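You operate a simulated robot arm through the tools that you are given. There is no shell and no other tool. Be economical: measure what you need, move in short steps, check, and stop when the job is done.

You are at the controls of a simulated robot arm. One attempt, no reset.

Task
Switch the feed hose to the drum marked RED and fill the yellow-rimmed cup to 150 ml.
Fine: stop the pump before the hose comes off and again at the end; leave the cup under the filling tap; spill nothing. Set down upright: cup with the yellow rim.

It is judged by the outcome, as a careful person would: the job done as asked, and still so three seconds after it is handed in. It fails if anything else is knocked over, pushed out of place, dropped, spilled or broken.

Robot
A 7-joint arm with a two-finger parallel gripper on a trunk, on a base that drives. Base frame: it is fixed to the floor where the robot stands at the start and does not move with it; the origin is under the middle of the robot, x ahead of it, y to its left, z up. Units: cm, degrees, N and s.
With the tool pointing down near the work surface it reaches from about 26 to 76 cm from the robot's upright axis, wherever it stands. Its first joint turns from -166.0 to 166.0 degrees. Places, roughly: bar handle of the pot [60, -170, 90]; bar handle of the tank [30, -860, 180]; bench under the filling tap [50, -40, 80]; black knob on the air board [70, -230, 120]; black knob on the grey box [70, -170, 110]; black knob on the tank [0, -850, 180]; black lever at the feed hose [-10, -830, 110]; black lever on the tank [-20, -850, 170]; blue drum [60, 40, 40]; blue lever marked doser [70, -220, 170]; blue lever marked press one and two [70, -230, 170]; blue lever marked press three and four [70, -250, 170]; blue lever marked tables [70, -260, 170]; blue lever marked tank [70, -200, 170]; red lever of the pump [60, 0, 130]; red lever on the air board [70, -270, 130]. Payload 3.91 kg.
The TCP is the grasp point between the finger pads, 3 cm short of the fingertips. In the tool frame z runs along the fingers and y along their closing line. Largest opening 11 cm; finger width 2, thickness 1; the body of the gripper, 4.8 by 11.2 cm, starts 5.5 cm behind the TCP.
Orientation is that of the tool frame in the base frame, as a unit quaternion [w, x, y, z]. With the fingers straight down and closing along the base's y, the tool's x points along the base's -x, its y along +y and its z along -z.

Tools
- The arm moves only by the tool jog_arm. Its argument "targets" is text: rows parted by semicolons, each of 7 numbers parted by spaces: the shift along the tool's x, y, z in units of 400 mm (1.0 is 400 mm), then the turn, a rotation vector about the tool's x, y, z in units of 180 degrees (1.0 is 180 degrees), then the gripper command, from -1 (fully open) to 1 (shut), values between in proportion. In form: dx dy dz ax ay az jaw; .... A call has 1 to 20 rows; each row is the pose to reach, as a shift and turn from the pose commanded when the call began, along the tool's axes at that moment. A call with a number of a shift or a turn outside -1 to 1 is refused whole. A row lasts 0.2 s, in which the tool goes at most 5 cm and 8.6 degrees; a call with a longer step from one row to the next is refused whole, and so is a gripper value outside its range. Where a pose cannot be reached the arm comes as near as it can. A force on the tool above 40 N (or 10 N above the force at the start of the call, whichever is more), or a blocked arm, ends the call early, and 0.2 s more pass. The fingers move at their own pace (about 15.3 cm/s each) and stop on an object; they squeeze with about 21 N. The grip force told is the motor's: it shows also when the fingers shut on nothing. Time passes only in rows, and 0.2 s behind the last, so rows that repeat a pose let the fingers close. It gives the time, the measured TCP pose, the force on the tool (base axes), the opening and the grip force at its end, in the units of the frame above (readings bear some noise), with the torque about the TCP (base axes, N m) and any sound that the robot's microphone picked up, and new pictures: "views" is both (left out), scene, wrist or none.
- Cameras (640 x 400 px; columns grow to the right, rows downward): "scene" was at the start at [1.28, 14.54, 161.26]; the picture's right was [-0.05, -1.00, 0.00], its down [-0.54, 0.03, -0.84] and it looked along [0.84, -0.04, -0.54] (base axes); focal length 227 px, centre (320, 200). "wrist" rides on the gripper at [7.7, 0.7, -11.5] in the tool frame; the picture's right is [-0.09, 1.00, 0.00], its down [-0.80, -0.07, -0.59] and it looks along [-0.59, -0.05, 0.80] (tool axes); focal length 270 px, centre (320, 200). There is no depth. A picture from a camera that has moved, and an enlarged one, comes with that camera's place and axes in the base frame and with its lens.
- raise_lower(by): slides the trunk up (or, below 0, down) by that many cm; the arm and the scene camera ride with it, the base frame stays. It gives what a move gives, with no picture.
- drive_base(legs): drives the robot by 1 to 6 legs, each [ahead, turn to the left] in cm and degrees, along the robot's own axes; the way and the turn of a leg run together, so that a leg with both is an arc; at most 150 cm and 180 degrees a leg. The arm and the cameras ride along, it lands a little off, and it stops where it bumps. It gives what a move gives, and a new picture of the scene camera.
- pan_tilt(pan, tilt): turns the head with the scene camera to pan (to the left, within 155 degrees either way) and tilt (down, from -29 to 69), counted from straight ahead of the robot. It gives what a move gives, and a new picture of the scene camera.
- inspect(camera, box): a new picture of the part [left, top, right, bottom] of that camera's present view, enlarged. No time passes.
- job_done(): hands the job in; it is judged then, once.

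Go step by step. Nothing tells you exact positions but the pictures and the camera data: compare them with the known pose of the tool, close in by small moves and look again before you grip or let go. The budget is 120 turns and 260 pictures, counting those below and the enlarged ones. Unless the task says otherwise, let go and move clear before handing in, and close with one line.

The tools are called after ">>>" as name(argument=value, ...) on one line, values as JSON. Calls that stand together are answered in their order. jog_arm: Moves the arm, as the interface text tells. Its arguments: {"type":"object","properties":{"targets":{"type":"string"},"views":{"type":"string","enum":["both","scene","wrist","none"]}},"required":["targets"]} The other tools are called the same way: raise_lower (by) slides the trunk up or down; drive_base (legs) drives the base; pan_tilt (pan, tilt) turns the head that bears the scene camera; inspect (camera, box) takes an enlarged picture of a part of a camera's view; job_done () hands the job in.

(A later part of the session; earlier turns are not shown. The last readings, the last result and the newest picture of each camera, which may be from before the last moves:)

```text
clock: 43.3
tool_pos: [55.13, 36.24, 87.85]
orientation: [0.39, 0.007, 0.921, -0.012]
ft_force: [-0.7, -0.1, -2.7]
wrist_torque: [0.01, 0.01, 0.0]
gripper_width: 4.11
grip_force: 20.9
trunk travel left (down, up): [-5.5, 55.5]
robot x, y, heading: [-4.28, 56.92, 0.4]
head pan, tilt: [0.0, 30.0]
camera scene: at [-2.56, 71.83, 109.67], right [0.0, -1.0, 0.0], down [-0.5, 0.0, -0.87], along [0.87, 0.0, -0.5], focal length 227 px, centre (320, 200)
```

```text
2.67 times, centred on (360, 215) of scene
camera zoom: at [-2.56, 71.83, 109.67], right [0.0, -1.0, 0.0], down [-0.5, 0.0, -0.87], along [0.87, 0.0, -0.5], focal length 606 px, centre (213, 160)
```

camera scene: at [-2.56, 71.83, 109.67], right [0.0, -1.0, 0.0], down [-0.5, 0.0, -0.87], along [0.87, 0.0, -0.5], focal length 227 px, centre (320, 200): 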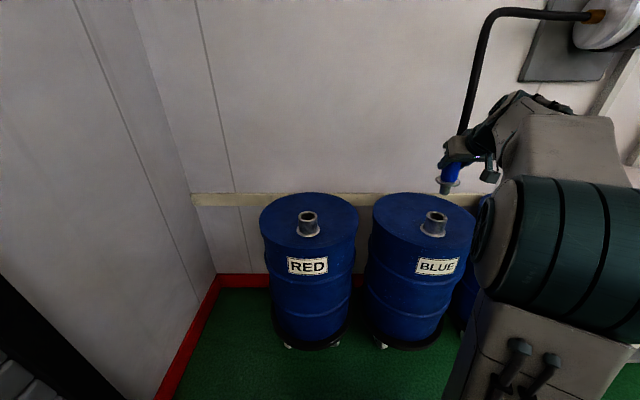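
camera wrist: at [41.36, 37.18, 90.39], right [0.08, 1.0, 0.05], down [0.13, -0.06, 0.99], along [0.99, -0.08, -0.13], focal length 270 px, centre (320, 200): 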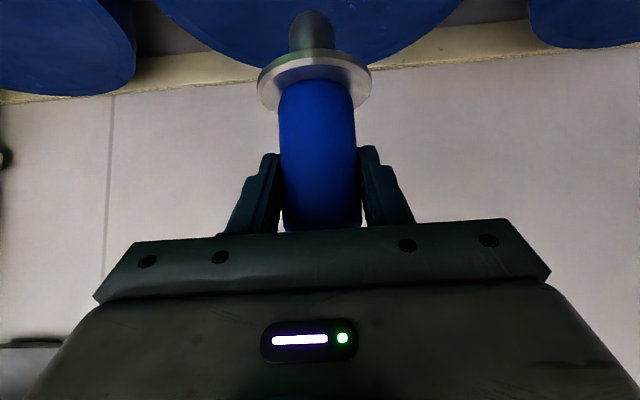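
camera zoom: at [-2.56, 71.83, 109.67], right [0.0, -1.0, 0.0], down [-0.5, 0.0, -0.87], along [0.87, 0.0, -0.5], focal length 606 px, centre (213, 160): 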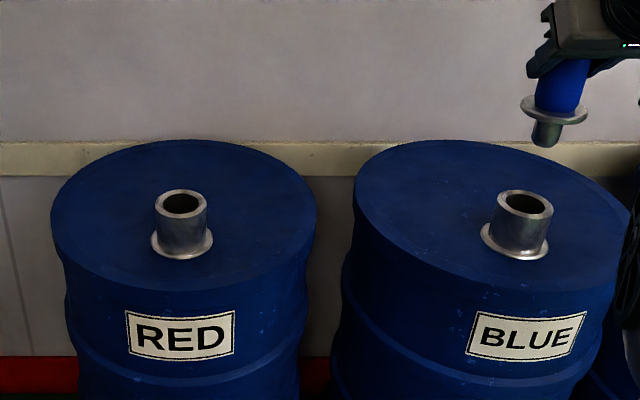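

RED's spout is at about (56.0, 75.4), same height. I'll carry the plug 39 cm left at constant height and watch the hose force.

>>> jog_arm(targets="0 0.06 -0.001 0 0 0 1;0 0.14 -0.003 0 0 0 1;0 0.22 -0.005 0 0 0 1;0 0.3 -0.007 0 0 0 1;0 0.38 -0.009 0 0 0 1;0 0.46 -0.011 0 0 0 1;0 0.54 -0.0125 0 0 0 1;0 0.62 -0.014 0 0 0 1;0 0.7 -0.016 0 0 0 1;0 0.78 -0.018 0 0 0 1;0 0.86 -0.02 0 0 0 1;0 0.92 -0.021 0 0 0 1;0 0.96 -0.022 0 0 0 1;0 0.98 -0.0225 0 0 0 1", views="both")

>>> inspect(camera="scene", box=[240, 140, 400, 240])

```text
clock: 46.3
tool_pos: [55.49, 75.24, 87.85]
orientation: [0.39, 0.006, 0.921, -0.011]
ft_force: [0.0, -1.1, -1.8]
wrist_torque: [-0.02, 0.01, 0.0]
gripper_width: 4.15
grip_force: 20.4
trunk travel left (down, up): [-5.5, 55.5]
robot x, y, heading: [-3.79, 57.06, 0.4]
head pan, tilt: [0.0, 30.0]
camera scene: at [-2.56, 71.85, 109.68], right [0.0, -1.0, 0.0], down [-0.5, 0.0, -0.87], along [0.87, 0.0, -0.5], focal length 227 px, centre (320, 200)
camera wrist: at [41.73, 76.3, 90.28], right [0.08, 1.0, 0.05], down [0.13, -0.06, 0.99], along [0.99, -0.08, -0.13], focal length 270 px, centre (320, 200)
```

scene: 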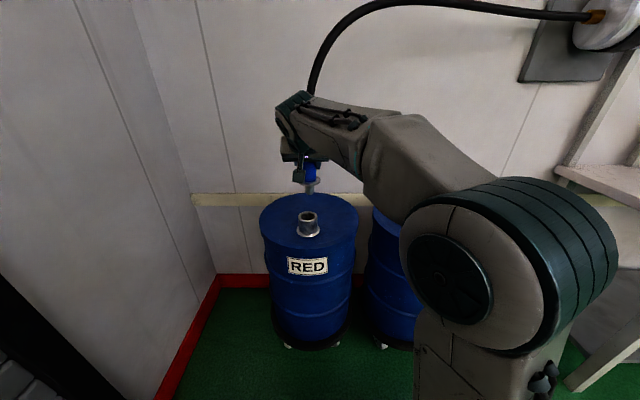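
wrist: 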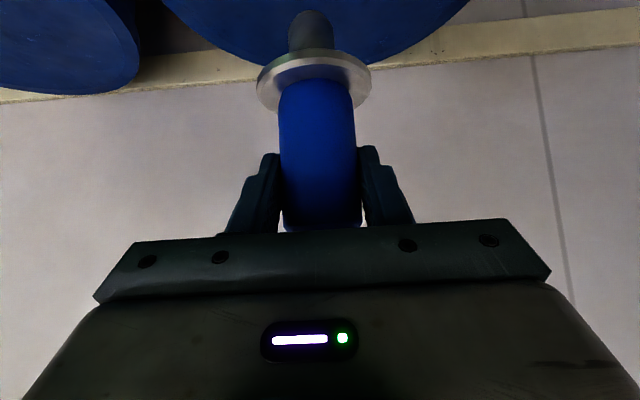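

```text
4.00 times, centred on (320, 190) of scene
camera zoom: at [-2.56, 71.85, 109.68], right [0.0, -1.0, 0.0], down [-0.5, 0.0, -0.87], along [0.87, 0.0, -0.5], focal length 908 px, centre (320, 240)
```

zoom: 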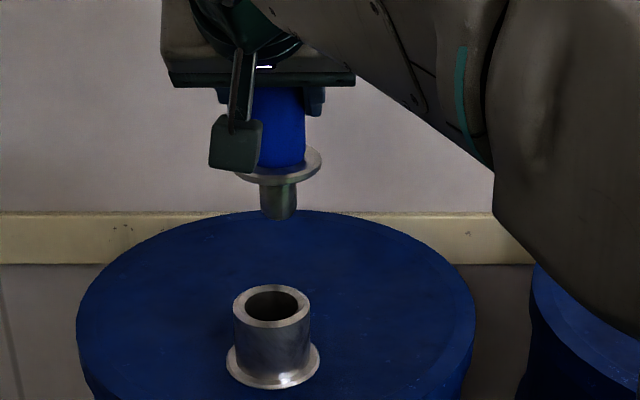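

The hose reaches fine. I need an exact alignment, so I zoom on the stub and RED's spout.

>>> inspect(camera="scene", box=[270, 170, 350, 220])

>>> inspect(camera="scene", box=[270, 200, 350, 250])

```text
8.00 times, centred on (310, 195) of scene
camera zoom: at [-2.56, 71.85, 109.68], right [0.0, -1.0, 0.0], down [-0.5, 0.0, -0.87], along [0.87, 0.0, -0.5], focal length 1817 px, centre (400, 240)
```

zoom: 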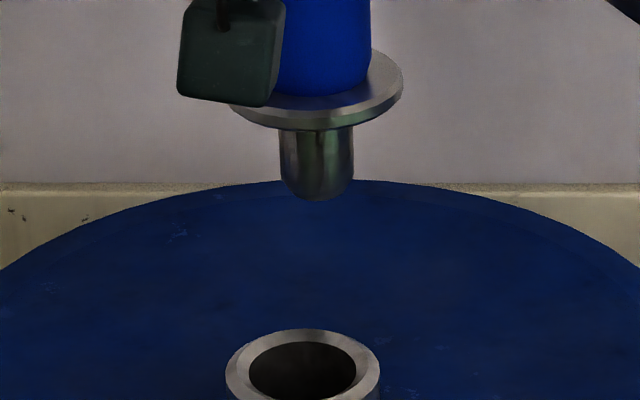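

```text
8.00 times, centred on (310, 225) of scene
camera zoom: at [-2.56, 71.85, 109.68], right [0.0, -1.0, 0.0], down [-0.5, 0.0, -0.87], along [0.87, 0.0, -0.5], focal length 1817 px, centre (400, 0)
```

zoom: 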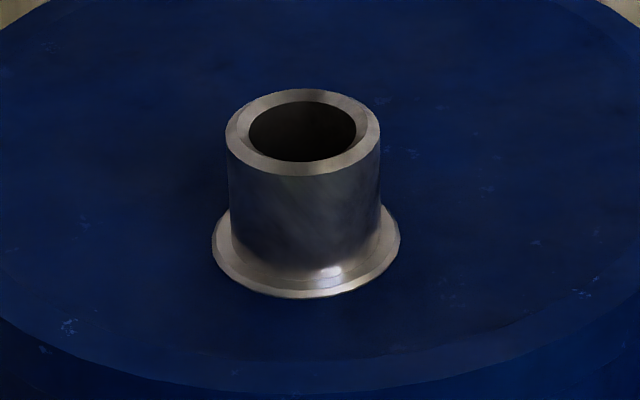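

The stub (2.6 cm) needs about +0.6…0.75 cm in y to enter the 4.2 cm bore. I shift and descend to just above the rim.

>>> jog_arm(targets="0.004 0.018 -0.006 0 0 0 1;0.05 0.018 0.036 0 0 0 1;0.1 0.018 0.083 0 0 0 1;0.147 0.018 0.13 0 0 0 1", views="wrist")

>>> inspect(camera="scene", box=[270, 180, 350, 230])

```text
clock: 47.3
tool_pos: [55.08, 75.64, 80.09]
orientation: [0.39, 0.006, 0.921, -0.011]
ft_force: [-0.4, -0.4, -3.5]
wrist_torque: [0.0, 0.03, 0.0]
gripper_width: 4.14
grip_force: 21.2
trunk travel left (down, up): [-5.5, 55.5]
robot x, y, heading: [-3.5, 56.55, 0.1]
head pan, tilt: [0.0, 30.0]
camera wrist: at [41.35, 76.65, 82.6], right [0.08, 1.0, 0.05], down [0.13, -0.06, 0.99], along [0.99, -0.08, -0.13], focal length 270 px, centre (320, 200)
```

wrist: 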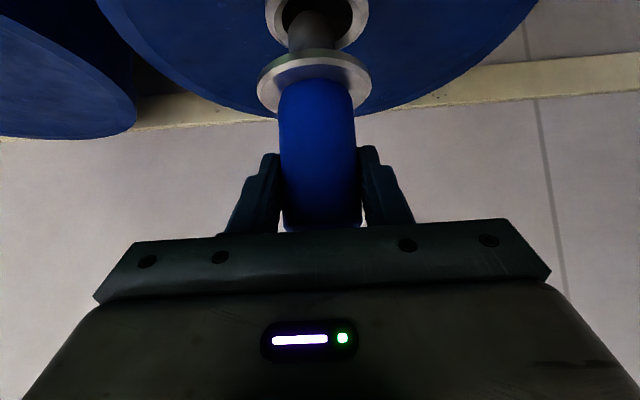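

```text
8.00 times, centred on (310, 205) of scene
camera zoom: at [-2.57, 71.85, 109.68], right [0.0, -1.0, 0.0], down [-0.5, 0.0, -0.87], along [0.87, 0.0, -0.5], focal length 1817 px, centre (400, 160)
```

zoom: 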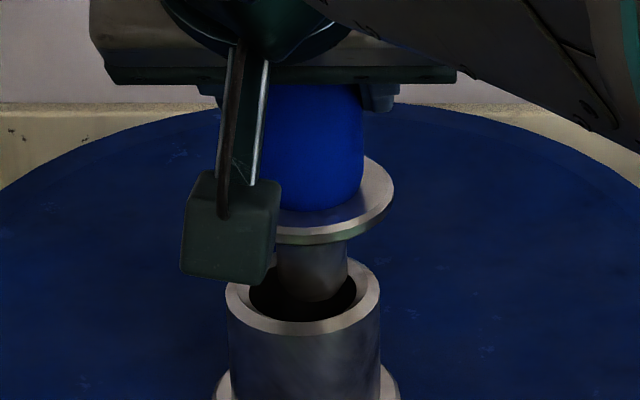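

Nearly centred; nudge +0.3 cm in y and lower until the flange sits.

>>> jog_arm(targets="0 0.008 0 0 0 0 1;0.018 0.008 0.0174 0 0 0 1;0.036 0.009 0.0348 0 0 0 1;0.054 0.009 0.0522 0 0 0 1;0.065 0.009 0.063 0 0 0 1;0.073 0.009 0.0705 0 0 0 1", views="wrist")

>>> inspect(camera="scene", box=[270, 180, 350, 230])

```text
clock: 48.7
tool_pos: [54.98, 76.06, 76.29]
orientation: [0.391, 0.007, 0.92, -0.013]
ft_force: [0.5, 0.1, 3.2]
wrist_torque: [0.14, -0.04, 0.03]
gripper_width: 4.17
grip_force: 21.3
trunk travel left (down, up): [-5.5, 55.5]
robot x, y, heading: [-4.26, 56.89, 0.3]
head pan, tilt: [0.0, 30.0]
camera wrist: at [41.34, 77.1, 78.6], right [0.08, 1.0, 0.05], down [0.13, -0.06, 0.99], along [0.99, -0.08, -0.13], focal length 270 px, centre (320, 200)
```

wrist: 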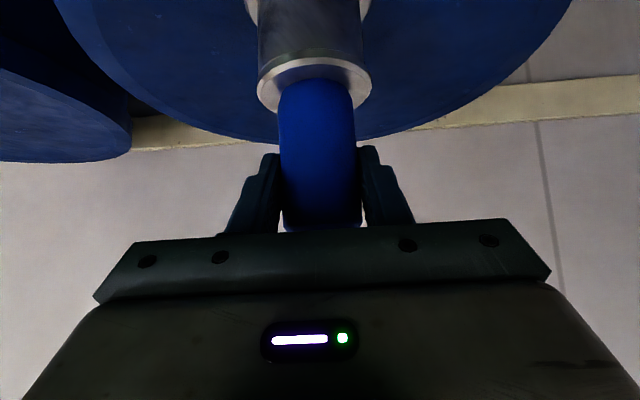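

```text
8.00 times, centred on (310, 205) of scene
camera zoom: at [-2.6, 71.84, 109.69], right [0.0, -1.0, 0.0], down [-0.5, 0.0, -0.87], along [0.87, 0.0, -0.5], focal length 1817 px, centre (400, 160)
```

zoom: 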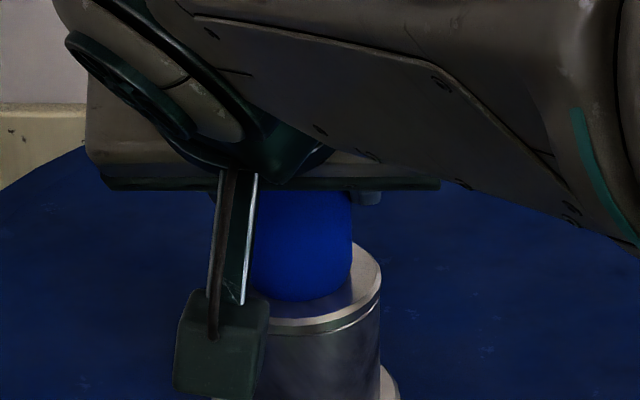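

The flange is seated on RED's spout. A small press, then open and back off along the tool axis.

>>> jog_arm(targets="0.006 0 0.0058 0 0 0 1;0.009 0 0.0087 0 0 0 1;0 0 0 0 0 0 0.6;0 0 0 0 0 0 -0.3;0 0 0 0 0 0 -0.5;0 0 0 0 0 0 -0.5", views="wrist")

```text
clock: 50.1
tool_pos: [54.94, 76.04, 76.19]
orientation: [0.389, 0.006, 0.921, -0.011]
ft_force: [-0.5, -1.1, -0.3]
wrist_torque: [0.01, -0.01, -0.03]
gripper_width: 8.26
grip_force: 0.1
trunk travel left (down, up): [-5.5, 55.5]
robot x, y, heading: [-3.99, 57.05, 0.1]
head pan, tilt: [0.0, 30.0]
camera wrist: at [41.23, 77.14, 78.58], right [0.08, 1.0, 0.05], down [0.13, -0.06, 0.99], along [0.99, -0.08, -0.13], focal length 270 px, centre (320, 200)
```

wrist: 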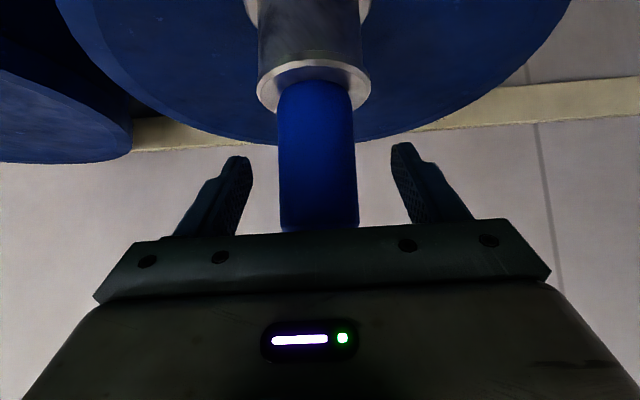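

Released; back off straight along the tool axis and check the plug stays.

>>> jog_arm(targets="0 0 -0.06 0 0 0 -0.5;0 0 -0.16 0 0 0 -0.5;0 0 -0.26 0 0 0 -0.5;0 0 -0.36 0 0 0 -0.5;0 0 -0.42 0 0 0 -0.5", views="scene")

>>> inspect(camera="wrist", box=[160, 0, 480, 200])

```text
clock: 51.3
tool_pos: [42.86, 76.52, 87.65]
orientation: [0.39, 0.006, 0.921, -0.012]
ft_force: [0.1, -0.2, -0.1]
wrist_torque: [0.04, 0.01, 0.0]
gripper_width: 8.26
grip_force: 0.1
trunk travel left (down, up): [-5.5, 55.5]
robot x, y, heading: [-3.91, 56.93, 0.2]
head pan, tilt: [0.0, 30.0]
camera scene: at [-2.56, 71.85, 109.67], right [0.0, -1.0, 0.0], down [-0.5, 0.0, -0.87], along [0.87, 0.0, -0.5], focal length 227 px, centre (320, 200)
```

scene: 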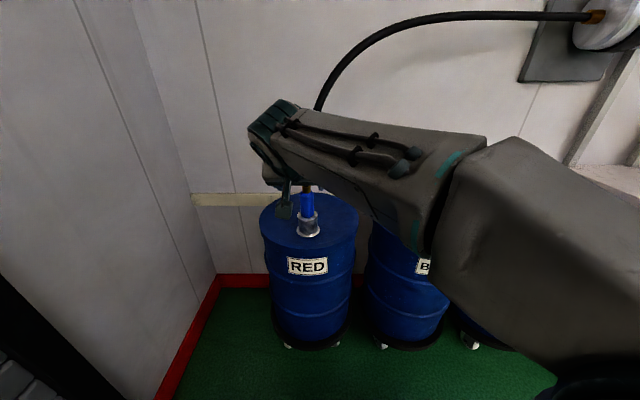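

```text
2.00 times, centred on (320, 100) of wrist
camera zoom: at [29.12, 77.61, 90.08], right [0.08, 1.0, 0.05], down [0.13, -0.06, 0.99], along [0.99, -0.08, -0.13], focal length 541 px, centre (320, 400)
```

zoom: 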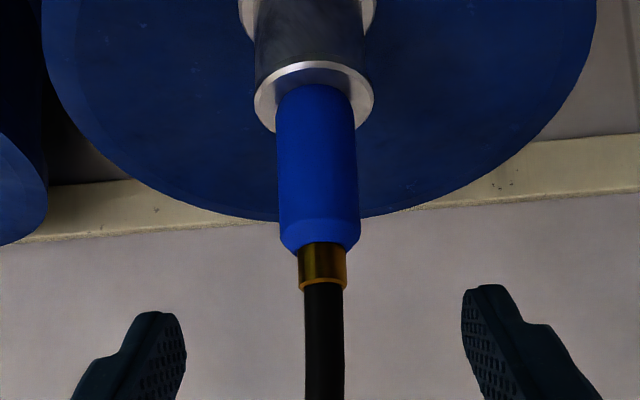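

The hose is seated on RED. Now fold the tool down, raise the trunk and drive to the bench.

>>> jog_arm(targets="0 -0.06 -0.06 0 0.035 0 -0.5;0.003 -0.12 -0.12 0 0.07 0 -0.5;0.006 -0.2 -0.16 0 0.11 0 -0.5;0.009 -0.28 -0.18 0 0.15 0 -0.5;0.012 -0.36 -0.18 0 0.19 0 -0.5;0.0125 -0.44 -0.18 0 0.23 0 -0.5;0.0125 -0.5 -0.18 0 0.255 0 -0.5", views="none")

>>> raise_lower(by=38)

>>> drive_base(legs=[[-20, 0], [0, -90], [107, 0], [0, 90]])

```text
clock: 52.9
tool_pos: [37.09, 56.57, 92.79]
orientation: [-0.001, 0.011, 1.0, -0.008]
ft_force: [0.6, -0.4, 0.5]
wrist_torque: [0.0, -0.01, -0.01]
gripper_width: 8.26
grip_force: 0.0
trunk travel left (down, up): [-5.5, 55.5]
robot x, y, heading: [-4.2, 56.83, 0.1]
head pan, tilt: [0.0, 30.0]
```

```text
clock: 56.6
tool_pos: [37.19, 56.6, 130.64]
orientation: [0.0, 0.01, 1.0, -0.008]
ft_force: [0.3, -0.7, 0.4]
wrist_torque: [0.01, 0.02, 0.03]
gripper_width: 8.24
grip_force: 0.1
trunk travel left (down, up): [-43.5, 17.5]
robot x, y, heading: [-3.89, 57.05, 0.3]
head pan, tilt: [0.0, 30.0]
```

```text
clock: 71.0
tool_pos: [19.63, -50.61, 130.64]
orientation: [0.0, -0.008, 1.0, -0.009]
ft_force: [0.6, 0.2, -0.4]
wrist_torque: [0.0, -0.01, -0.04]
gripper_width: 8.25
grip_force: 0.1
trunk travel left (down, up): [-43.5, 17.5]
robot x, y, heading: [-21.25, -51.59, 2.2]
head pan, tilt: [0.0, 30.0]
camera scene: at [-20.61, -36.73, 147.68], right [0.04, -1.0, 0.0], down [-0.5, -0.02, -0.87], along [0.87, 0.03, -0.5], focal length 227 px, centre (320, 200)
```

scene: 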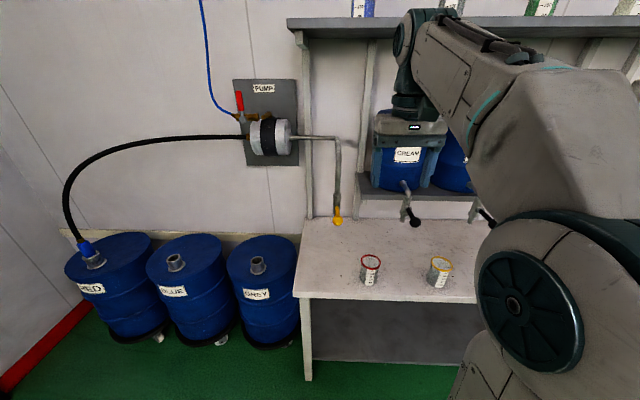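

Good view: hose on RED, pump lever up, cups on the bench. I'll look closer at the tap and cups.

>>> inspect(camera="scene", box=[300, 120, 460, 220])

>>> inspect(camera="scene", box=[320, 210, 480, 310])

>>> inspect(camera="wrist", box=[0, 0, 639, 399])

```text
4.00 times, centred on (380, 170) of scene
camera zoom: at [-20.61, -36.73, 147.68], right [0.04, -1.0, 0.0], down [-0.5, -0.02, -0.87], along [0.87, 0.03, -0.5], focal length 908 px, centre (80, 320)
```

zoom: 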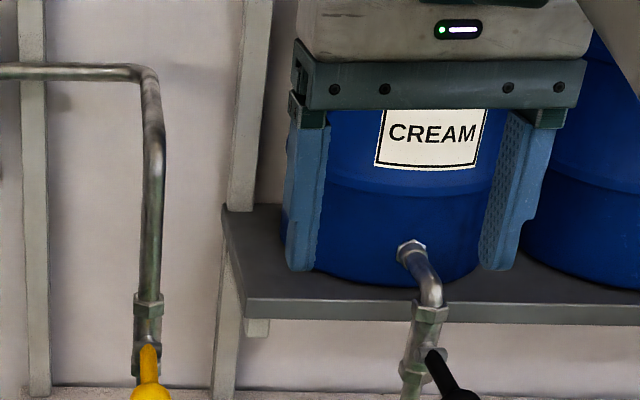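

```text
4.00 times, centred on (400, 260) of scene
camera zoom: at [-20.61, -36.73, 147.68], right [0.04, -1.0, 0.0], down [-0.5, -0.02, -0.87], along [0.87, 0.03, -0.5], focal length 908 px, centre (0, -40)
```

zoom: 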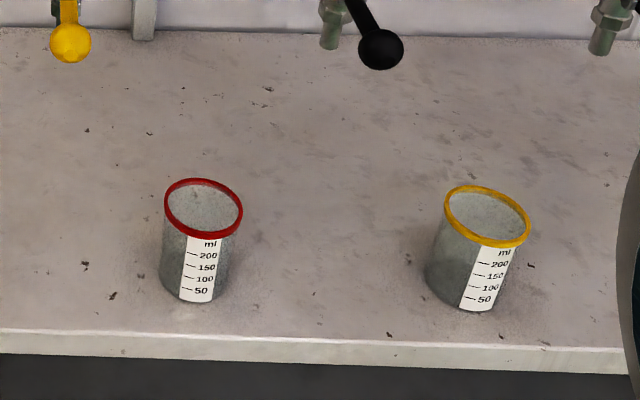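

```text
1.00 times, centred on (320, 200) of wrist (not enlarged: the box is as wide or as high as the picture)
camera zoom: at [11.78, -49.66, 142.14], right [0.07, 1.0, -0.02], down [0.8, -0.05, 0.6], along [0.59, -0.06, -0.8], focal length 271 px, centre (320, 200)
```

zoom: 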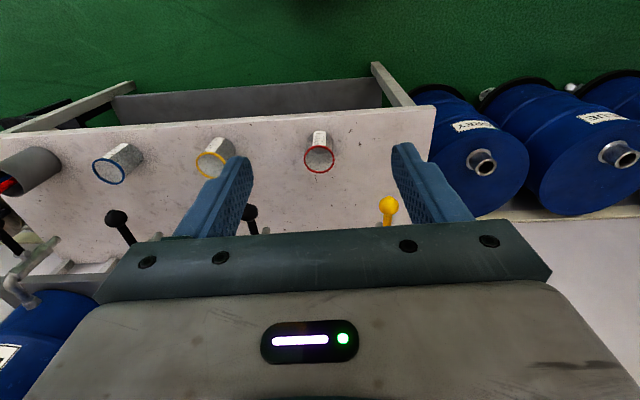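

The yellow cup stands near (38,-76), rim z≈90; tap at about (53,-41) with its yellow lever sticking toward me. I'll roll the gripper 180° so the camera rides above when I reach horizontally for the cup.

>>> jog_arm(targets="0 0 0 0 0 0.046 -0.5;0 0 0 0 0 0.092 -0.5;0 0 0 0 0 0.138 -0.5;0 0 0 0 0 0.184 -0.5;0 0 0 0 0 0.23 -0.5;0 0 0 0 0 0.276 -0.5;0 0 0 0 0 0.322 -0.5;0 0 0 0 0 0.368 -0.5;0 0 0 0 0 0.414 -0.5;0 0 0 0 0 0.46 -0.5;0 0 0 0 0 0.5 -0.5", views="wrist")

```text
clock: 73.4
tool_pos: [19.68, -50.44, 130.69]
orientation: [0.006, 0.703, 0.711, -0.007]
ft_force: [0.8, -0.5, -0.3]
wrist_torque: [0.02, -0.04, 0.01]
gripper_width: 8.25
grip_force: 0.1
trunk travel left (down, up): [-43.5, 17.5]
robot x, y, heading: [-21.3, -52.01, 2.3]
head pan, tilt: [0.0, 30.0]
camera wrist: at [20.06, -42.52, 142.01], right [1.0, -0.07, 0.0], down [-0.06, -0.79, 0.61], along [-0.04, -0.61, -0.79], focal length 270 px, centre (320, 200)
```

wrist: 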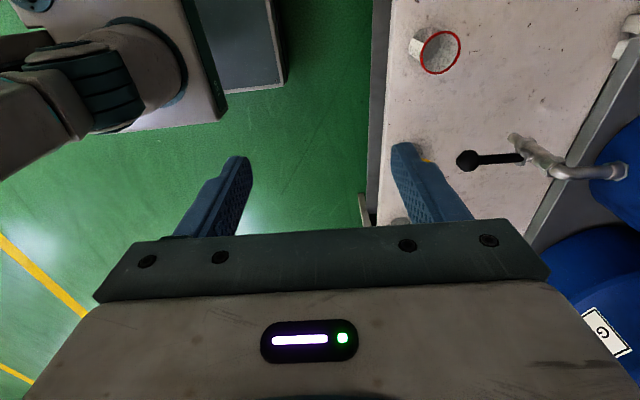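

Roll continues fine; another 90°.

>>> jog_arm(targets="0 0 0 0 0 0.046 -0.5;0 0 0 0 0 0.092 -0.5;0 0 0 0 0 0.138 -0.5;0 0 0 0 0 0.184 -0.5;0 0 0 0 0 0.23 -0.5;0 0 0 0 0 0.276 -0.5;0 0 0 0 0 0.322 -0.5;0 0 0 0 0 0.368 -0.5;0 0 0 0 0 0.414 -0.5;0 0 0 0 0 0.46 -0.5;0 0 0 0 0 0.5 -0.5", views="wrist")

```text
clock: 75.8
tool_pos: [18.71, -50.53, 131.75]
orientation: [0.004, 0.998, 0.056, 0.013]
ft_force: [0.4, -3.6, 0.5]
wrist_torque: [0.34, 0.03, -0.02]
gripper_width: 8.23
grip_force: 0.1
out of reach, approached as far as the arm can: row 11
trunk travel left (down, up): [-43.5, 17.5]
robot x, y, heading: [-21.11, -52.06, 2.5]
head pan, tilt: [0.0, 30.0]
camera wrist: at [25.9, -50.2, 143.3], right [0.02, -1.0, 0.01], down [-0.82, -0.02, 0.57], along [-0.57, -0.02, -0.82], focal length 270 px, centre (320, 200)
```

wrist: 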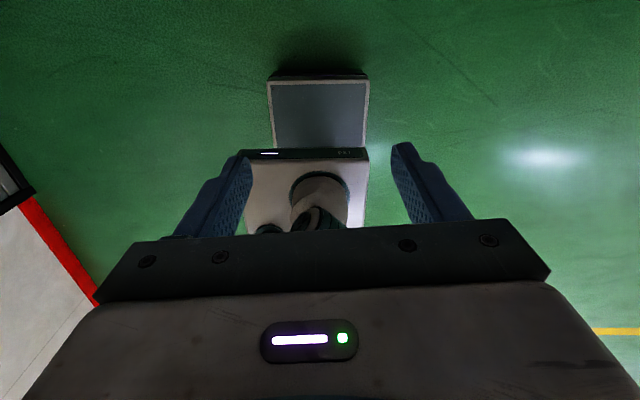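

Rolled. Now pitch the tool to horizontal while moving toward the yellow cup's lane.

>>> jog_arm(targets="0.025 0.05 0.03 0 0.045 0 -0.5;0.05 0.1 0.06 0 0.09 0 -0.5;0.075 0.15 0.09 0 0.135 0 -0.5;0.1 0.2 0.12 0 0.18 0 -0.5;0.125 0.25 0.15 0 0.225 0 -0.5;0.15 0.3 0.18 0 0.27 0 -0.5;0.175 0.35 0.21 0 0.315 0 -0.5;0.2 0.4 0.24 0 0.36 0 -0.5;0.22 0.45 0.27 0 0.4 0 -0.5;0.24 0.5 0.3 0 0.44 0 -0.5", views="both")

```text
clock: 78.0
tool_pos: [29.58, -70.58, 119.0]
orientation: [0.002, 0.771, 0.011, 0.637]
ft_force: [0.2, 0.7, 0.8]
wrist_torque: [0.0, 0.01, 0.04]
gripper_width: 8.24
grip_force: 0.0
trunk travel left (down, up): [-43.5, 17.5]
robot x, y, heading: [-21.12, -51.38, 2.2]
head pan, tilt: [0.0, 30.0]
camera scene: at [-20.57, -36.78, 147.68], right [0.04, -1.0, 0.0], down [-0.5, -0.02, -0.87], along [0.87, 0.03, -0.5], focal length 227 px, centre (320, 200)
camera wrist: at [19.65, -71.21, 128.69], right [0.0, -1.0, -0.07], down [-0.74, 0.05, -0.68], along [0.68, 0.05, -0.73], focal length 270 px, centre (320, 200)
```

scene: 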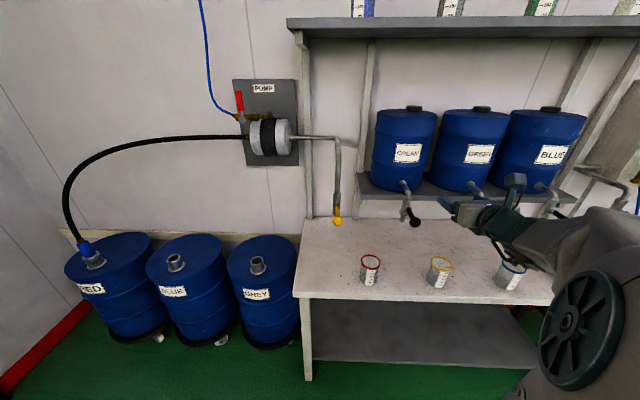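
wrist: 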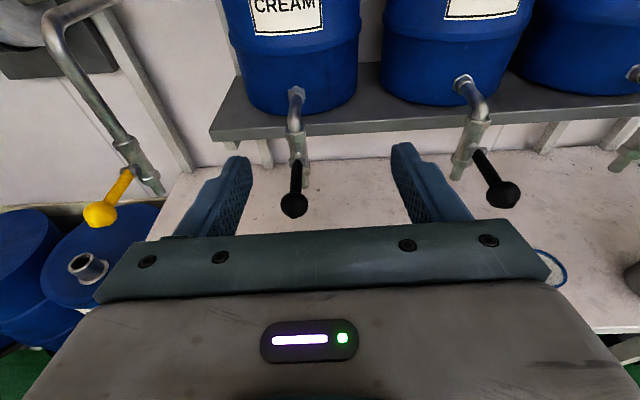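

Excellent pose and view. Zoom on the filling tap's lever.

>>> inspect(camera="wrist", box=[60, 120, 220, 220])

>>> inspect(camera="scene", box=[320, 180, 540, 300])

```text
4.00 times, centred on (140, 170) of wrist
camera zoom: at [19.65, -71.21, 128.69], right [0.0, -1.0, -0.07], down [-0.74, 0.05, -0.68], along [0.68, 0.05, -0.73], focal length 1081 px, centre (1040, 320)
```

zoom: 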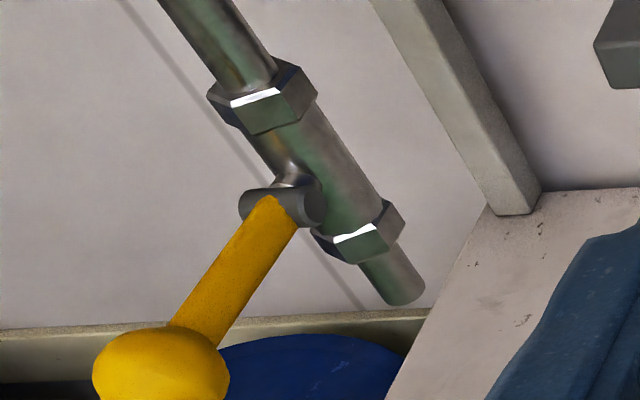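

```text
2.91 times, centred on (430, 240) of scene
camera zoom: at [-20.57, -36.78, 147.68], right [0.04, -1.0, 0.0], down [-0.5, -0.02, -0.87], along [0.87, 0.03, -0.5], focal length 661 px, centre (0, 84)
```

zoom: 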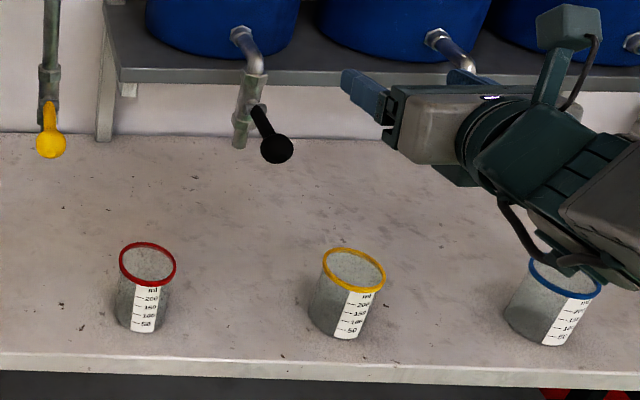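

The tap lever pivots about a horizontal axis in the x–z plane; outlet is at about (53,-41,97). Now back up a little and lower the trunk to cup height.

>>> jog_arm(targets="0 0.03 -0.1 0 0 0 -1;0 0.08 -0.2 0 0 0 -1;0 0.13 -0.2 0 0 0 -1", views="none")

>>> raise_lower(by=-27)

>>> inspect(camera="wrist", box=[0, 0, 639, 399])

>>> inspect(camera="scene", box=[320, 100, 640, 300])

```text
clock: 78.8
tool_pos: [21.64, -75.6, 120.78]
orientation: [0.002, 0.771, 0.01, 0.637]
ft_force: [-0.2, 0.5, -0.3]
wrist_torque: [-0.01, -0.02, 0.01]
gripper_width: 10.99
grip_force: 0.1
trunk travel left (down, up): [-43.5, 17.5]
robot x, y, heading: [-21.12, -51.36, 2.2]
head pan, tilt: [0.0, 30.0]
```

```text
clock: 81.6
tool_pos: [21.67, -75.54, 93.86]
orientation: [0.002, 0.77, 0.011, 0.638]
ft_force: [0.0, 1.0, 0.2]
wrist_torque: [-0.01, 0.02, 0.0]
gripper_width: 11.01
grip_force: 0.0
trunk travel left (down, up): [-16.5, 44.5]
robot x, y, heading: [-21.39, -51.65, 2.1]
head pan, tilt: [0.0, 30.0]
```

```text
1.00 times, centred on (320, 200) of wrist (not enlarged: the box is as wide or as high as the picture)
camera zoom: at [11.73, -76.19, 103.52], right [0.0, -1.0, -0.07], down [-0.73, 0.05, -0.68], along [0.68, 0.05, -0.73], focal length 271 px, centre (320, 200)
```

zoom: 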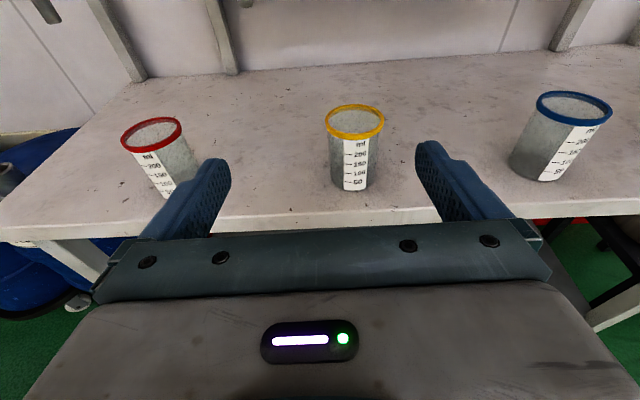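

```text
2.00 times, centred on (480, 200) of scene
camera zoom: at [-20.61, -36.75, 120.68], right [0.04, -1.0, 0.0], down [-0.5, -0.02, -0.87], along [0.87, 0.03, -0.5], focal length 454 px, centre (0, 200)
```

zoom: 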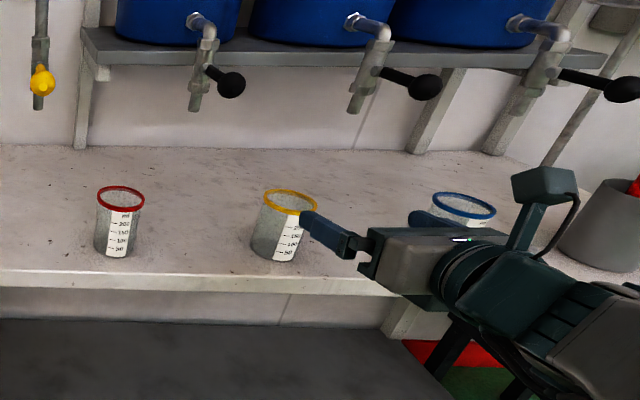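

Recomputing with better views: cup centre ≈(41.7,-79.2), rim z≈85, bench ≈76. Approach to a standoff in front of the cup.

>>> jog_arm(targets="-0.067 0.022 0.065 0 0 0 -1;-0.134 0.045 0.13 0 0 0 -1;-0.2 0.067 0.195 0 0 0 -1;-0.267 0.089 0.2625 0 0 0 -1", views="both")

>>> inspect(camera="scene", box=[400, 160, 560, 260])

```text
clock: 82.6
tool_pos: [30.28, -79.07, 81.42]
orientation: [0.003, 0.77, 0.01, 0.637]
ft_force: [-0.1, 0.6, 0.3]
wrist_torque: [0.01, 0.04, 0.01]
gripper_width: 10.97
grip_force: 0.0
trunk travel left (down, up): [-16.5, 44.5]
robot x, y, heading: [-21.11, -51.77, 2.5]
head pan, tilt: [0.0, 30.0]
camera scene: at [-20.65, -36.74, 120.68], right [0.04, -1.0, 0.0], down [-0.5, -0.02, -0.87], along [0.87, 0.03, -0.5], focal length 227 px, centre (320, 200)
camera wrist: at [20.25, -79.62, 91.14], right [0.0, -1.0, -0.07], down [-0.73, 0.05, -0.68], along [0.68, 0.05, -0.73], focal length 270 px, centre (320, 200)
```

scene: 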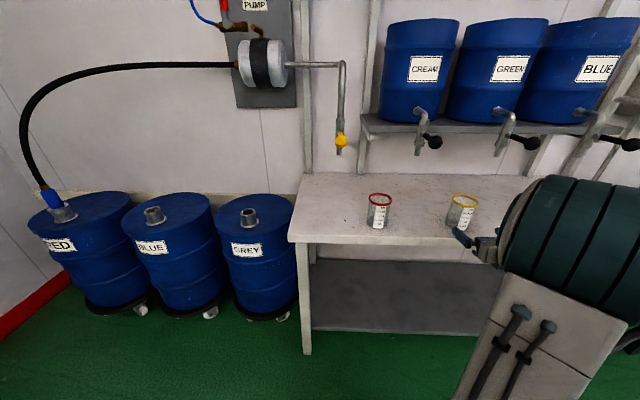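
wrist: 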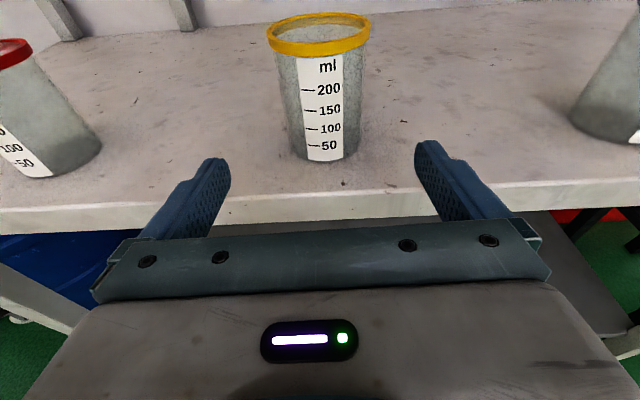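

```text
4.00 times, centred on (480, 210) of scene
camera zoom: at [-20.65, -36.74, 120.68], right [0.04, -1.0, 0.0], down [-0.5, -0.02, -0.87], along [0.87, 0.03, -0.5], focal length 908 px, centre (-320, 160)
```

zoom: 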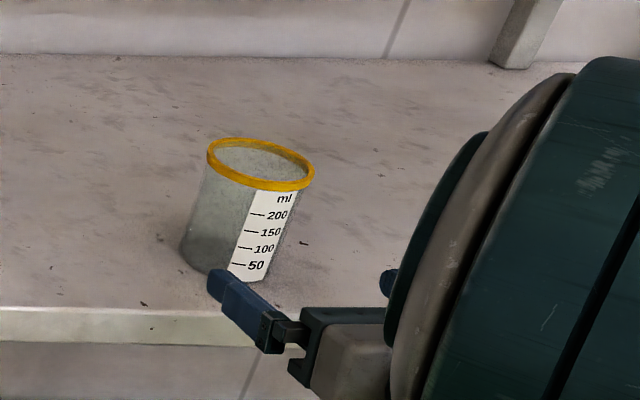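

Cup centre (41.9,-79), aligned. Slide forward around it.

>>> jog_arm(targets="0.012 0 0.075 0 0 0 -1;0.024 0 0.15 0 0 0 -1;0.034 0 0.21 0 0 0 -1;0.042 0 0.2615 0 0 0 -1", views="wrist")

>>> inspect(camera="scene", box=[400, 160, 560, 260])

```text
clock: 83.6
tool_pos: [40.78, -79.15, 81.24]
orientation: [0.001, 0.771, 0.012, 0.637]
ft_force: [0.1, 0.3, 1.3]
wrist_torque: [-0.01, -0.01, 0.03]
gripper_width: 10.99
grip_force: 0.0
trunk travel left (down, up): [-16.5, 44.5]
robot x, y, heading: [-21.77, -51.67, 2.2]
head pan, tilt: [0.0, 30.0]
camera wrist: at [30.73, -79.72, 90.87], right [0.0, -1.0, -0.07], down [-0.73, 0.05, -0.68], along [0.68, 0.05, -0.73], focal length 270 px, centre (320, 200)
```

wrist: 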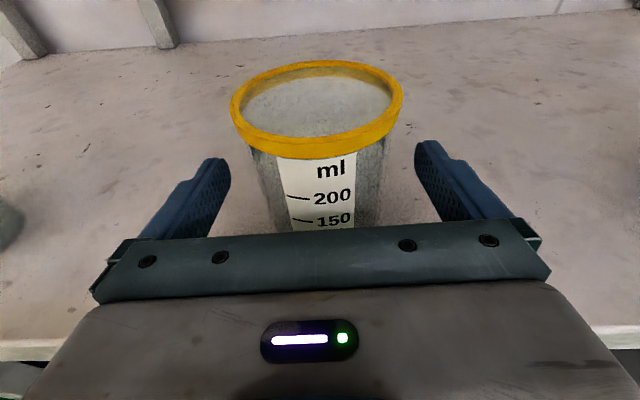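

```text
4.00 times, centred on (480, 210) of scene
camera zoom: at [-20.62, -36.75, 120.68], right [0.04, -1.0, 0.0], down [-0.5, -0.02, -0.87], along [0.87, 0.03, -0.5], focal length 908 px, centre (-320, 160)
```

zoom: 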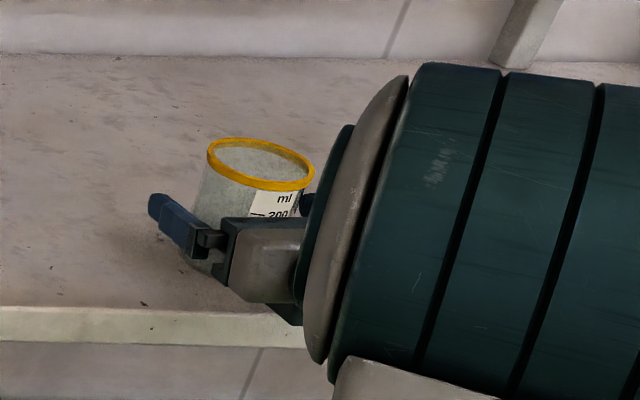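

Centred. Close gently on the cup.

>>> jog_arm(targets="0 0 0 0 0 0 -0.5;0 0 0 0 0 0 -0.1;0 0 0 0 0 0 -0.1;0 0 0 0 0 0 -0.1", views="wrist")

```text
clock: 84.6
tool_pos: [40.7, -79.09, 81.05]
orientation: [0.002, 0.77, 0.011, 0.638]
ft_force: [0.6, -0.3, -0.4]
wrist_torque: [0.01, -0.03, -0.01]
gripper_width: 6.87
grip_force: 20.9
trunk travel left (down, up): [-16.5, 44.5]
robot x, y, heading: [-21.54, -51.81, 2.3]
head pan, tilt: [0.0, 30.0]
camera wrist: at [30.7, -79.74, 90.85], right [0.0, -1.0, -0.07], down [-0.73, 0.05, -0.68], along [0.68, 0.05, -0.73], focal length 270 px, centre (320, 200)
```

wrist: 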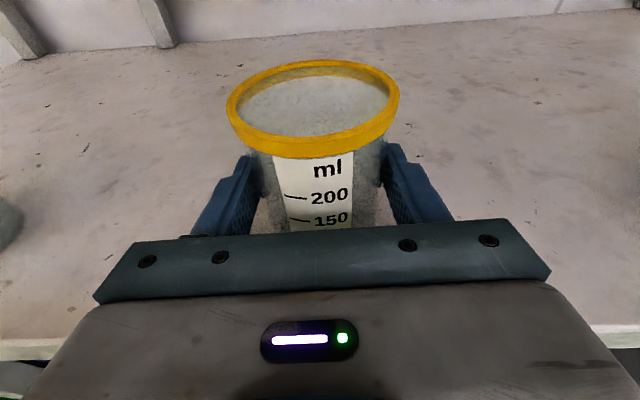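

Gripped. Lift 3.5 cm, draw back clear of the red cup, then carry left to the tap's lane.

>>> jog_arm(targets="0.04 0 -0.008 0 0 0 -0.1;0.086 0 -0.0165 0 0 0 -0.1;0.07 0 -0.1 0 0 0 -0.1;0.055 0 -0.18 0 0 0 -0.1;0.04 0 -0.26 0 0 0 -0.1;0.025 0 -0.336 0 0 0 -0.1;0.027 -0.07 -0.335 0 0 0 -0.1;0.029 -0.16 -0.334 0 0 0 -0.1;0.031 -0.26 -0.333 0 0 0 -0.1;0.033 -0.36 -0.332 0 0 0 -0.1;0.035 -0.46 -0.331 0 0 0 -0.1;0.037 -0.56 -0.33 0 0 0 -0.1;0.039 -0.66 -0.329 0 0 0 -0.1;0.04 -0.76 -0.328 0 0 0 -0.1;0.042 -0.86 -0.327 0 0 0 -0.1;0.043 -0.93 -0.326 0 0 0 -0.1;0.044 -0.978 -0.325 0 0 0 -0.1", views="both")

```text
clock: 88.2
tool_pos: [27.48, -39.87, 84.71]
orientation: [0.001, 0.77, 0.012, 0.638]
ft_force: [-0.1, -1.0, 0.0]
wrist_torque: [-0.02, -0.02, 0.04]
gripper_width: 6.85
grip_force: 20.8
trunk travel left (down, up): [-16.5, 44.5]
robot x, y, heading: [-21.43, -51.94, 2.3]
head pan, tilt: [0.0, 30.0]
camera scene: at [-20.58, -36.8, 120.68], right [0.04, -1.0, 0.0], down [-0.5, -0.02, -0.87], along [0.87, 0.03, -0.5], focal length 227 px, centre (320, 200)
camera wrist: at [17.6, -40.57, 94.37], right [0.0, -1.0, -0.07], down [-0.73, 0.05, -0.68], along [0.68, 0.05, -0.73], focal length 270 px, centre (320, 200)
```

scene: 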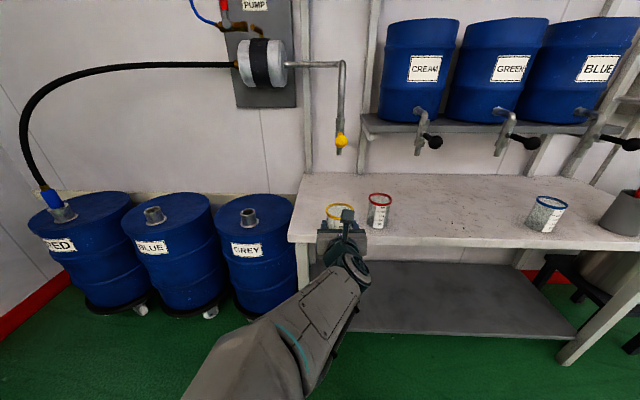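
wrist: 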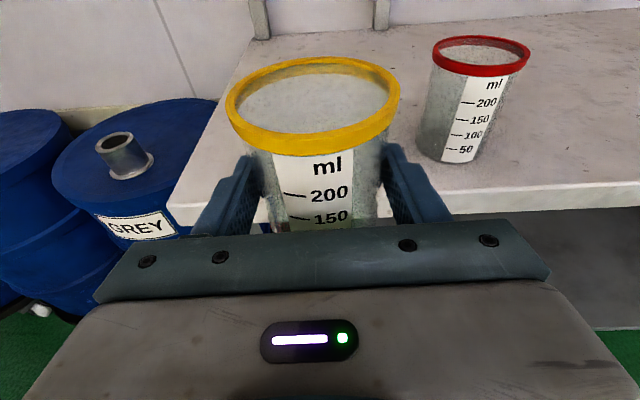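

Clear lane ahead. Move forward toward under the tap, stopping short to check.

>>> jog_arm(targets="0.018 0.001 0.095 0 0 0 -0.1;0.036 0.002 0.19 0 0 0 -0.1;0.054 0.004 0.285 0 0 0 -0.1;0.072 0.005 0.38 0 0 0 -0.1;0.091 0.007 0.479 0 0 0 -0.1", views="both")

>>> inspect(camera="scene", box=[260, 110, 420, 210])

```text
clock: 89.4
tool_pos: [47.07, -39.89, 84.72]
orientation: [0.002, 0.77, 0.011, 0.638]
ft_force: [-0.9, 0.5, 0.4]
wrist_torque: [0.0, 0.04, 0.0]
gripper_width: 6.83
grip_force: 20.7
trunk travel left (down, up): [-16.5, 44.5]
robot x, y, heading: [-21.57, -51.64, 2.4]
head pan, tilt: [0.0, 30.0]
camera scene: at [-20.64, -36.74, 120.68], right [0.04, -1.0, 0.0], down [-0.5, -0.02, -0.87], along [0.87, 0.03, -0.5], focal length 227 px, centre (320, 200)
camera wrist: at [37.18, -40.48, 94.36], right [0.0, -1.0, -0.07], down [-0.73, 0.05, -0.68], along [0.68, 0.05, -0.73], focal length 270 px, centre (320, 200)
```

scene: 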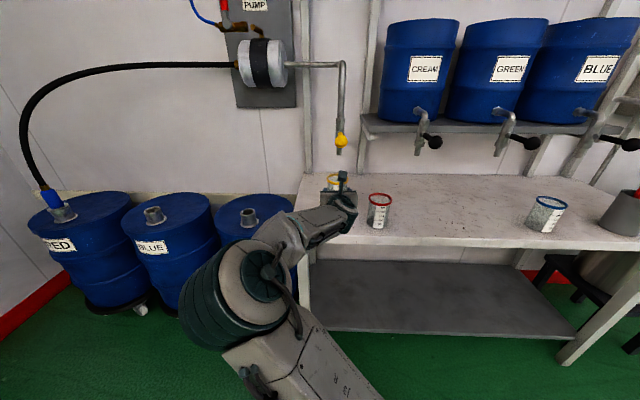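
wrist: 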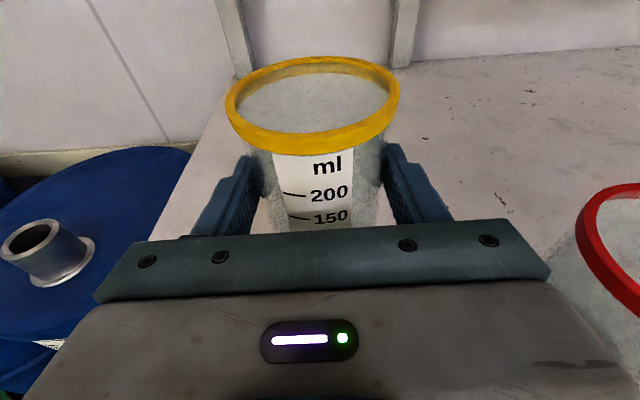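

```text
4.00 times, centred on (340, 160) of scene
camera zoom: at [-20.64, -36.74, 120.68], right [0.04, -1.0, 0.0], down [-0.5, -0.02, -0.87], along [0.87, 0.03, -0.5], focal length 908 px, centre (240, 360)
```

zoom: 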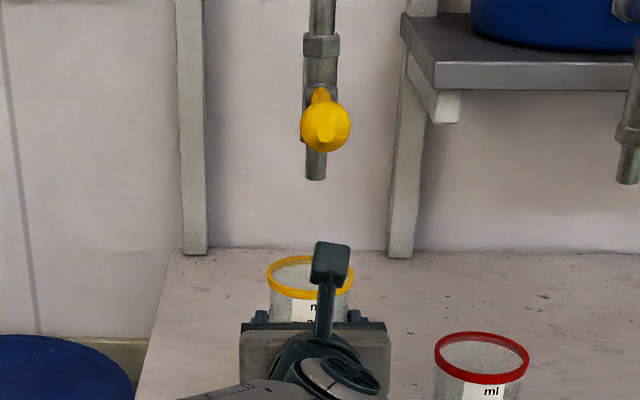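

Tap outlet at (≈53,-40.2,96), above the path. Move the final 5 cm under it, then lower to the bench.

>>> jog_arm(targets="0.011 0.006 0.06 0 0 0 -0.1;0.023 0.012 0.12 0 0 0 -0.1;0 0.011 0.1245 0 0 0 -0.1;-0.024 0.011 0.129 0 0 0 -0.1;-0.049 0.01 0.134 0 0 0 -0.1;-0.0625 0.01 0.1365 0 0 0 -0.1", views="both")

>>> inspect(camera="scene", box=[260, 110, 420, 210])

```text
clock: 90.8
tool_pos: [52.15, -40.45, 81.15]
orientation: [0.002, 0.77, 0.01, 0.638]
ft_force: [-0.4, 0.2, -0.1]
wrist_torque: [-0.01, 0.01, 0.04]
gripper_width: 6.85
grip_force: 21.4
trunk travel left (down, up): [-16.5, 44.5]
robot x, y, heading: [-21.11, -51.93, 2.4]
head pan, tilt: [0.0, 30.0]
camera scene: at [-20.6, -36.74, 120.68], right [0.04, -1.0, 0.0], down [-0.5, -0.02, -0.87], along [0.87, 0.03, -0.5], focal length 227 px, centre (320, 200)
camera wrist: at [42.17, -41.07, 90.87], right [0.0, -1.0, -0.07], down [-0.73, 0.05, -0.68], along [0.68, 0.05, -0.73], focal length 270 px, centre (320, 200)
```

scene: 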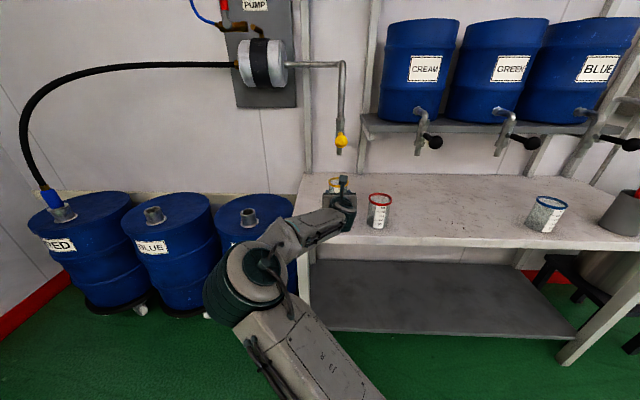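
wrist: 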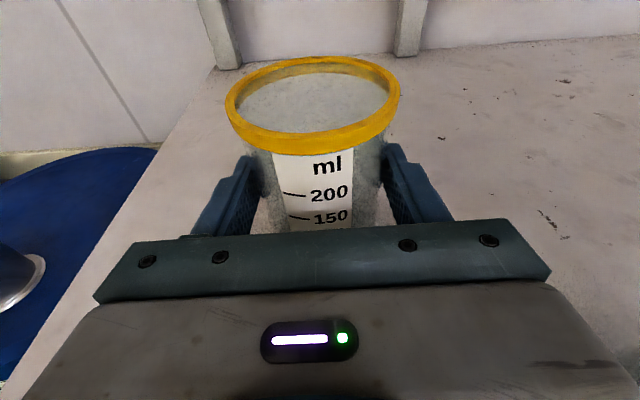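

```text
4.00 times, centred on (340, 160) of scene
camera zoom: at [-20.6, -36.74, 120.68], right [0.04, -1.0, 0.0], down [-0.5, -0.02, -0.87], along [0.87, 0.03, -0.5], focal length 908 px, centre (240, 360)
```

zoom: 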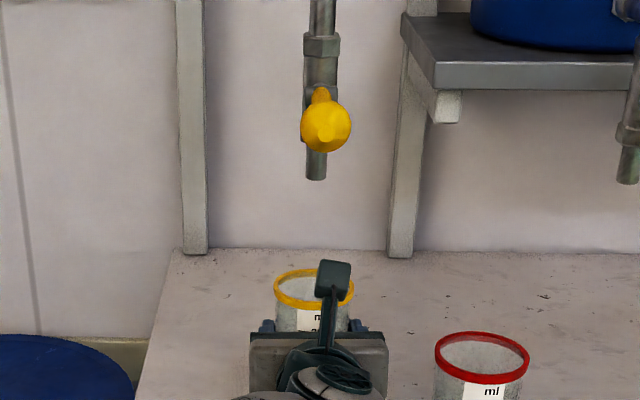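

Cup is at bench height under the tap. Lower a hair, release and back off, then verify alignment.

>>> jog_arm(targets="-0.004 0 0.001 0 0 0 -0.1;-0.006 0 0.001 0 0 0 -0.1;-0.006 0 0.001 0 0 0 -0.4;-0.006 0 0.001 0 0 0 -0.7;-0.006 0 0.001 0 0 0 -1;-0.003 0 -0.08 0 0 0 -1;0 0 -0.18 0 0 0 -1;0 0 -0.28 0 0 0 -1;0 0 -0.38 0 0 0 -1;0 0 -0.48 0 0 0 -1", views="both")

>>> inspect(camera="scene", box=[280, 120, 400, 195])

```text
clock: 93.0
tool_pos: [33.15, -40.5, 84.55]
orientation: [0.001, 0.771, 0.012, 0.637]
ft_force: [-0.8, -0.5, 0.0]
wrist_torque: [0.0, 0.01, 0.03]
gripper_width: 10.99
grip_force: 0.0
trunk travel left (down, up): [-16.5, 44.5]
robot x, y, heading: [-21.46, -51.52, 2.2]
head pan, tilt: [0.0, 30.0]
camera scene: at [-20.57, -36.72, 120.67], right [0.04, -1.0, 0.0], down [-0.5, -0.02, -0.87], along [0.87, 0.03, -0.5], focal length 227 px, centre (320, 200)
camera wrist: at [23.22, -41.19, 94.29], right [0.0, -1.0, -0.07], down [-0.74, 0.05, -0.68], along [0.68, 0.05, -0.73], focal length 270 px, centre (320, 200)
```

scene: 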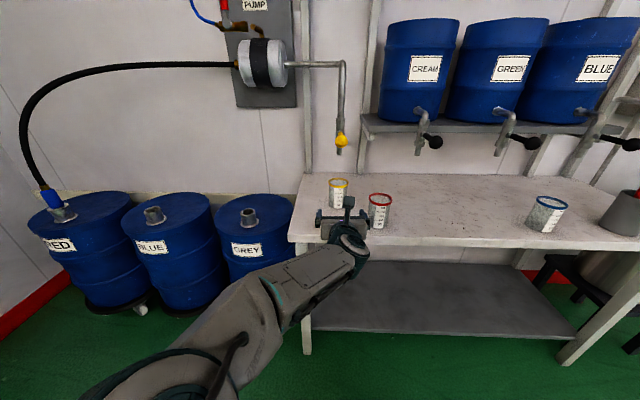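
wrist: 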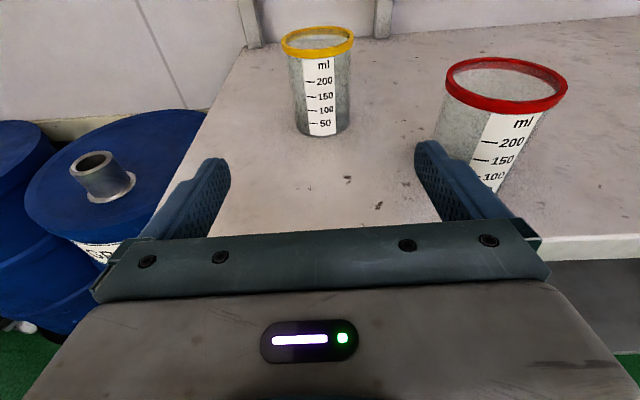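

```text
5.33 times, centred on (340, 158) of scene
camera zoom: at [-20.57, -36.72, 120.67], right [0.04, -1.0, 0.0], down [-0.5, -0.02, -0.87], along [0.87, 0.03, -0.5], focal length 1211 px, centre (213, 427)
```

zoom: 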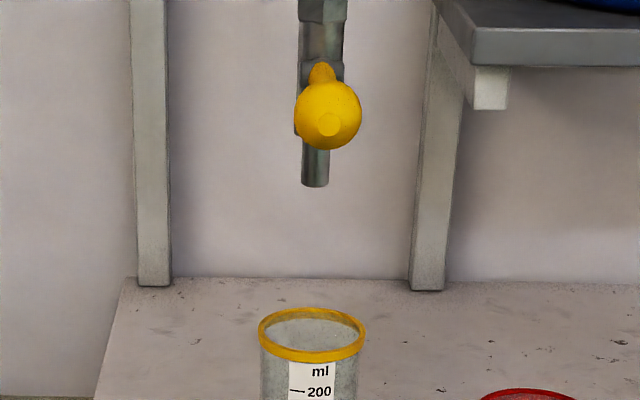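

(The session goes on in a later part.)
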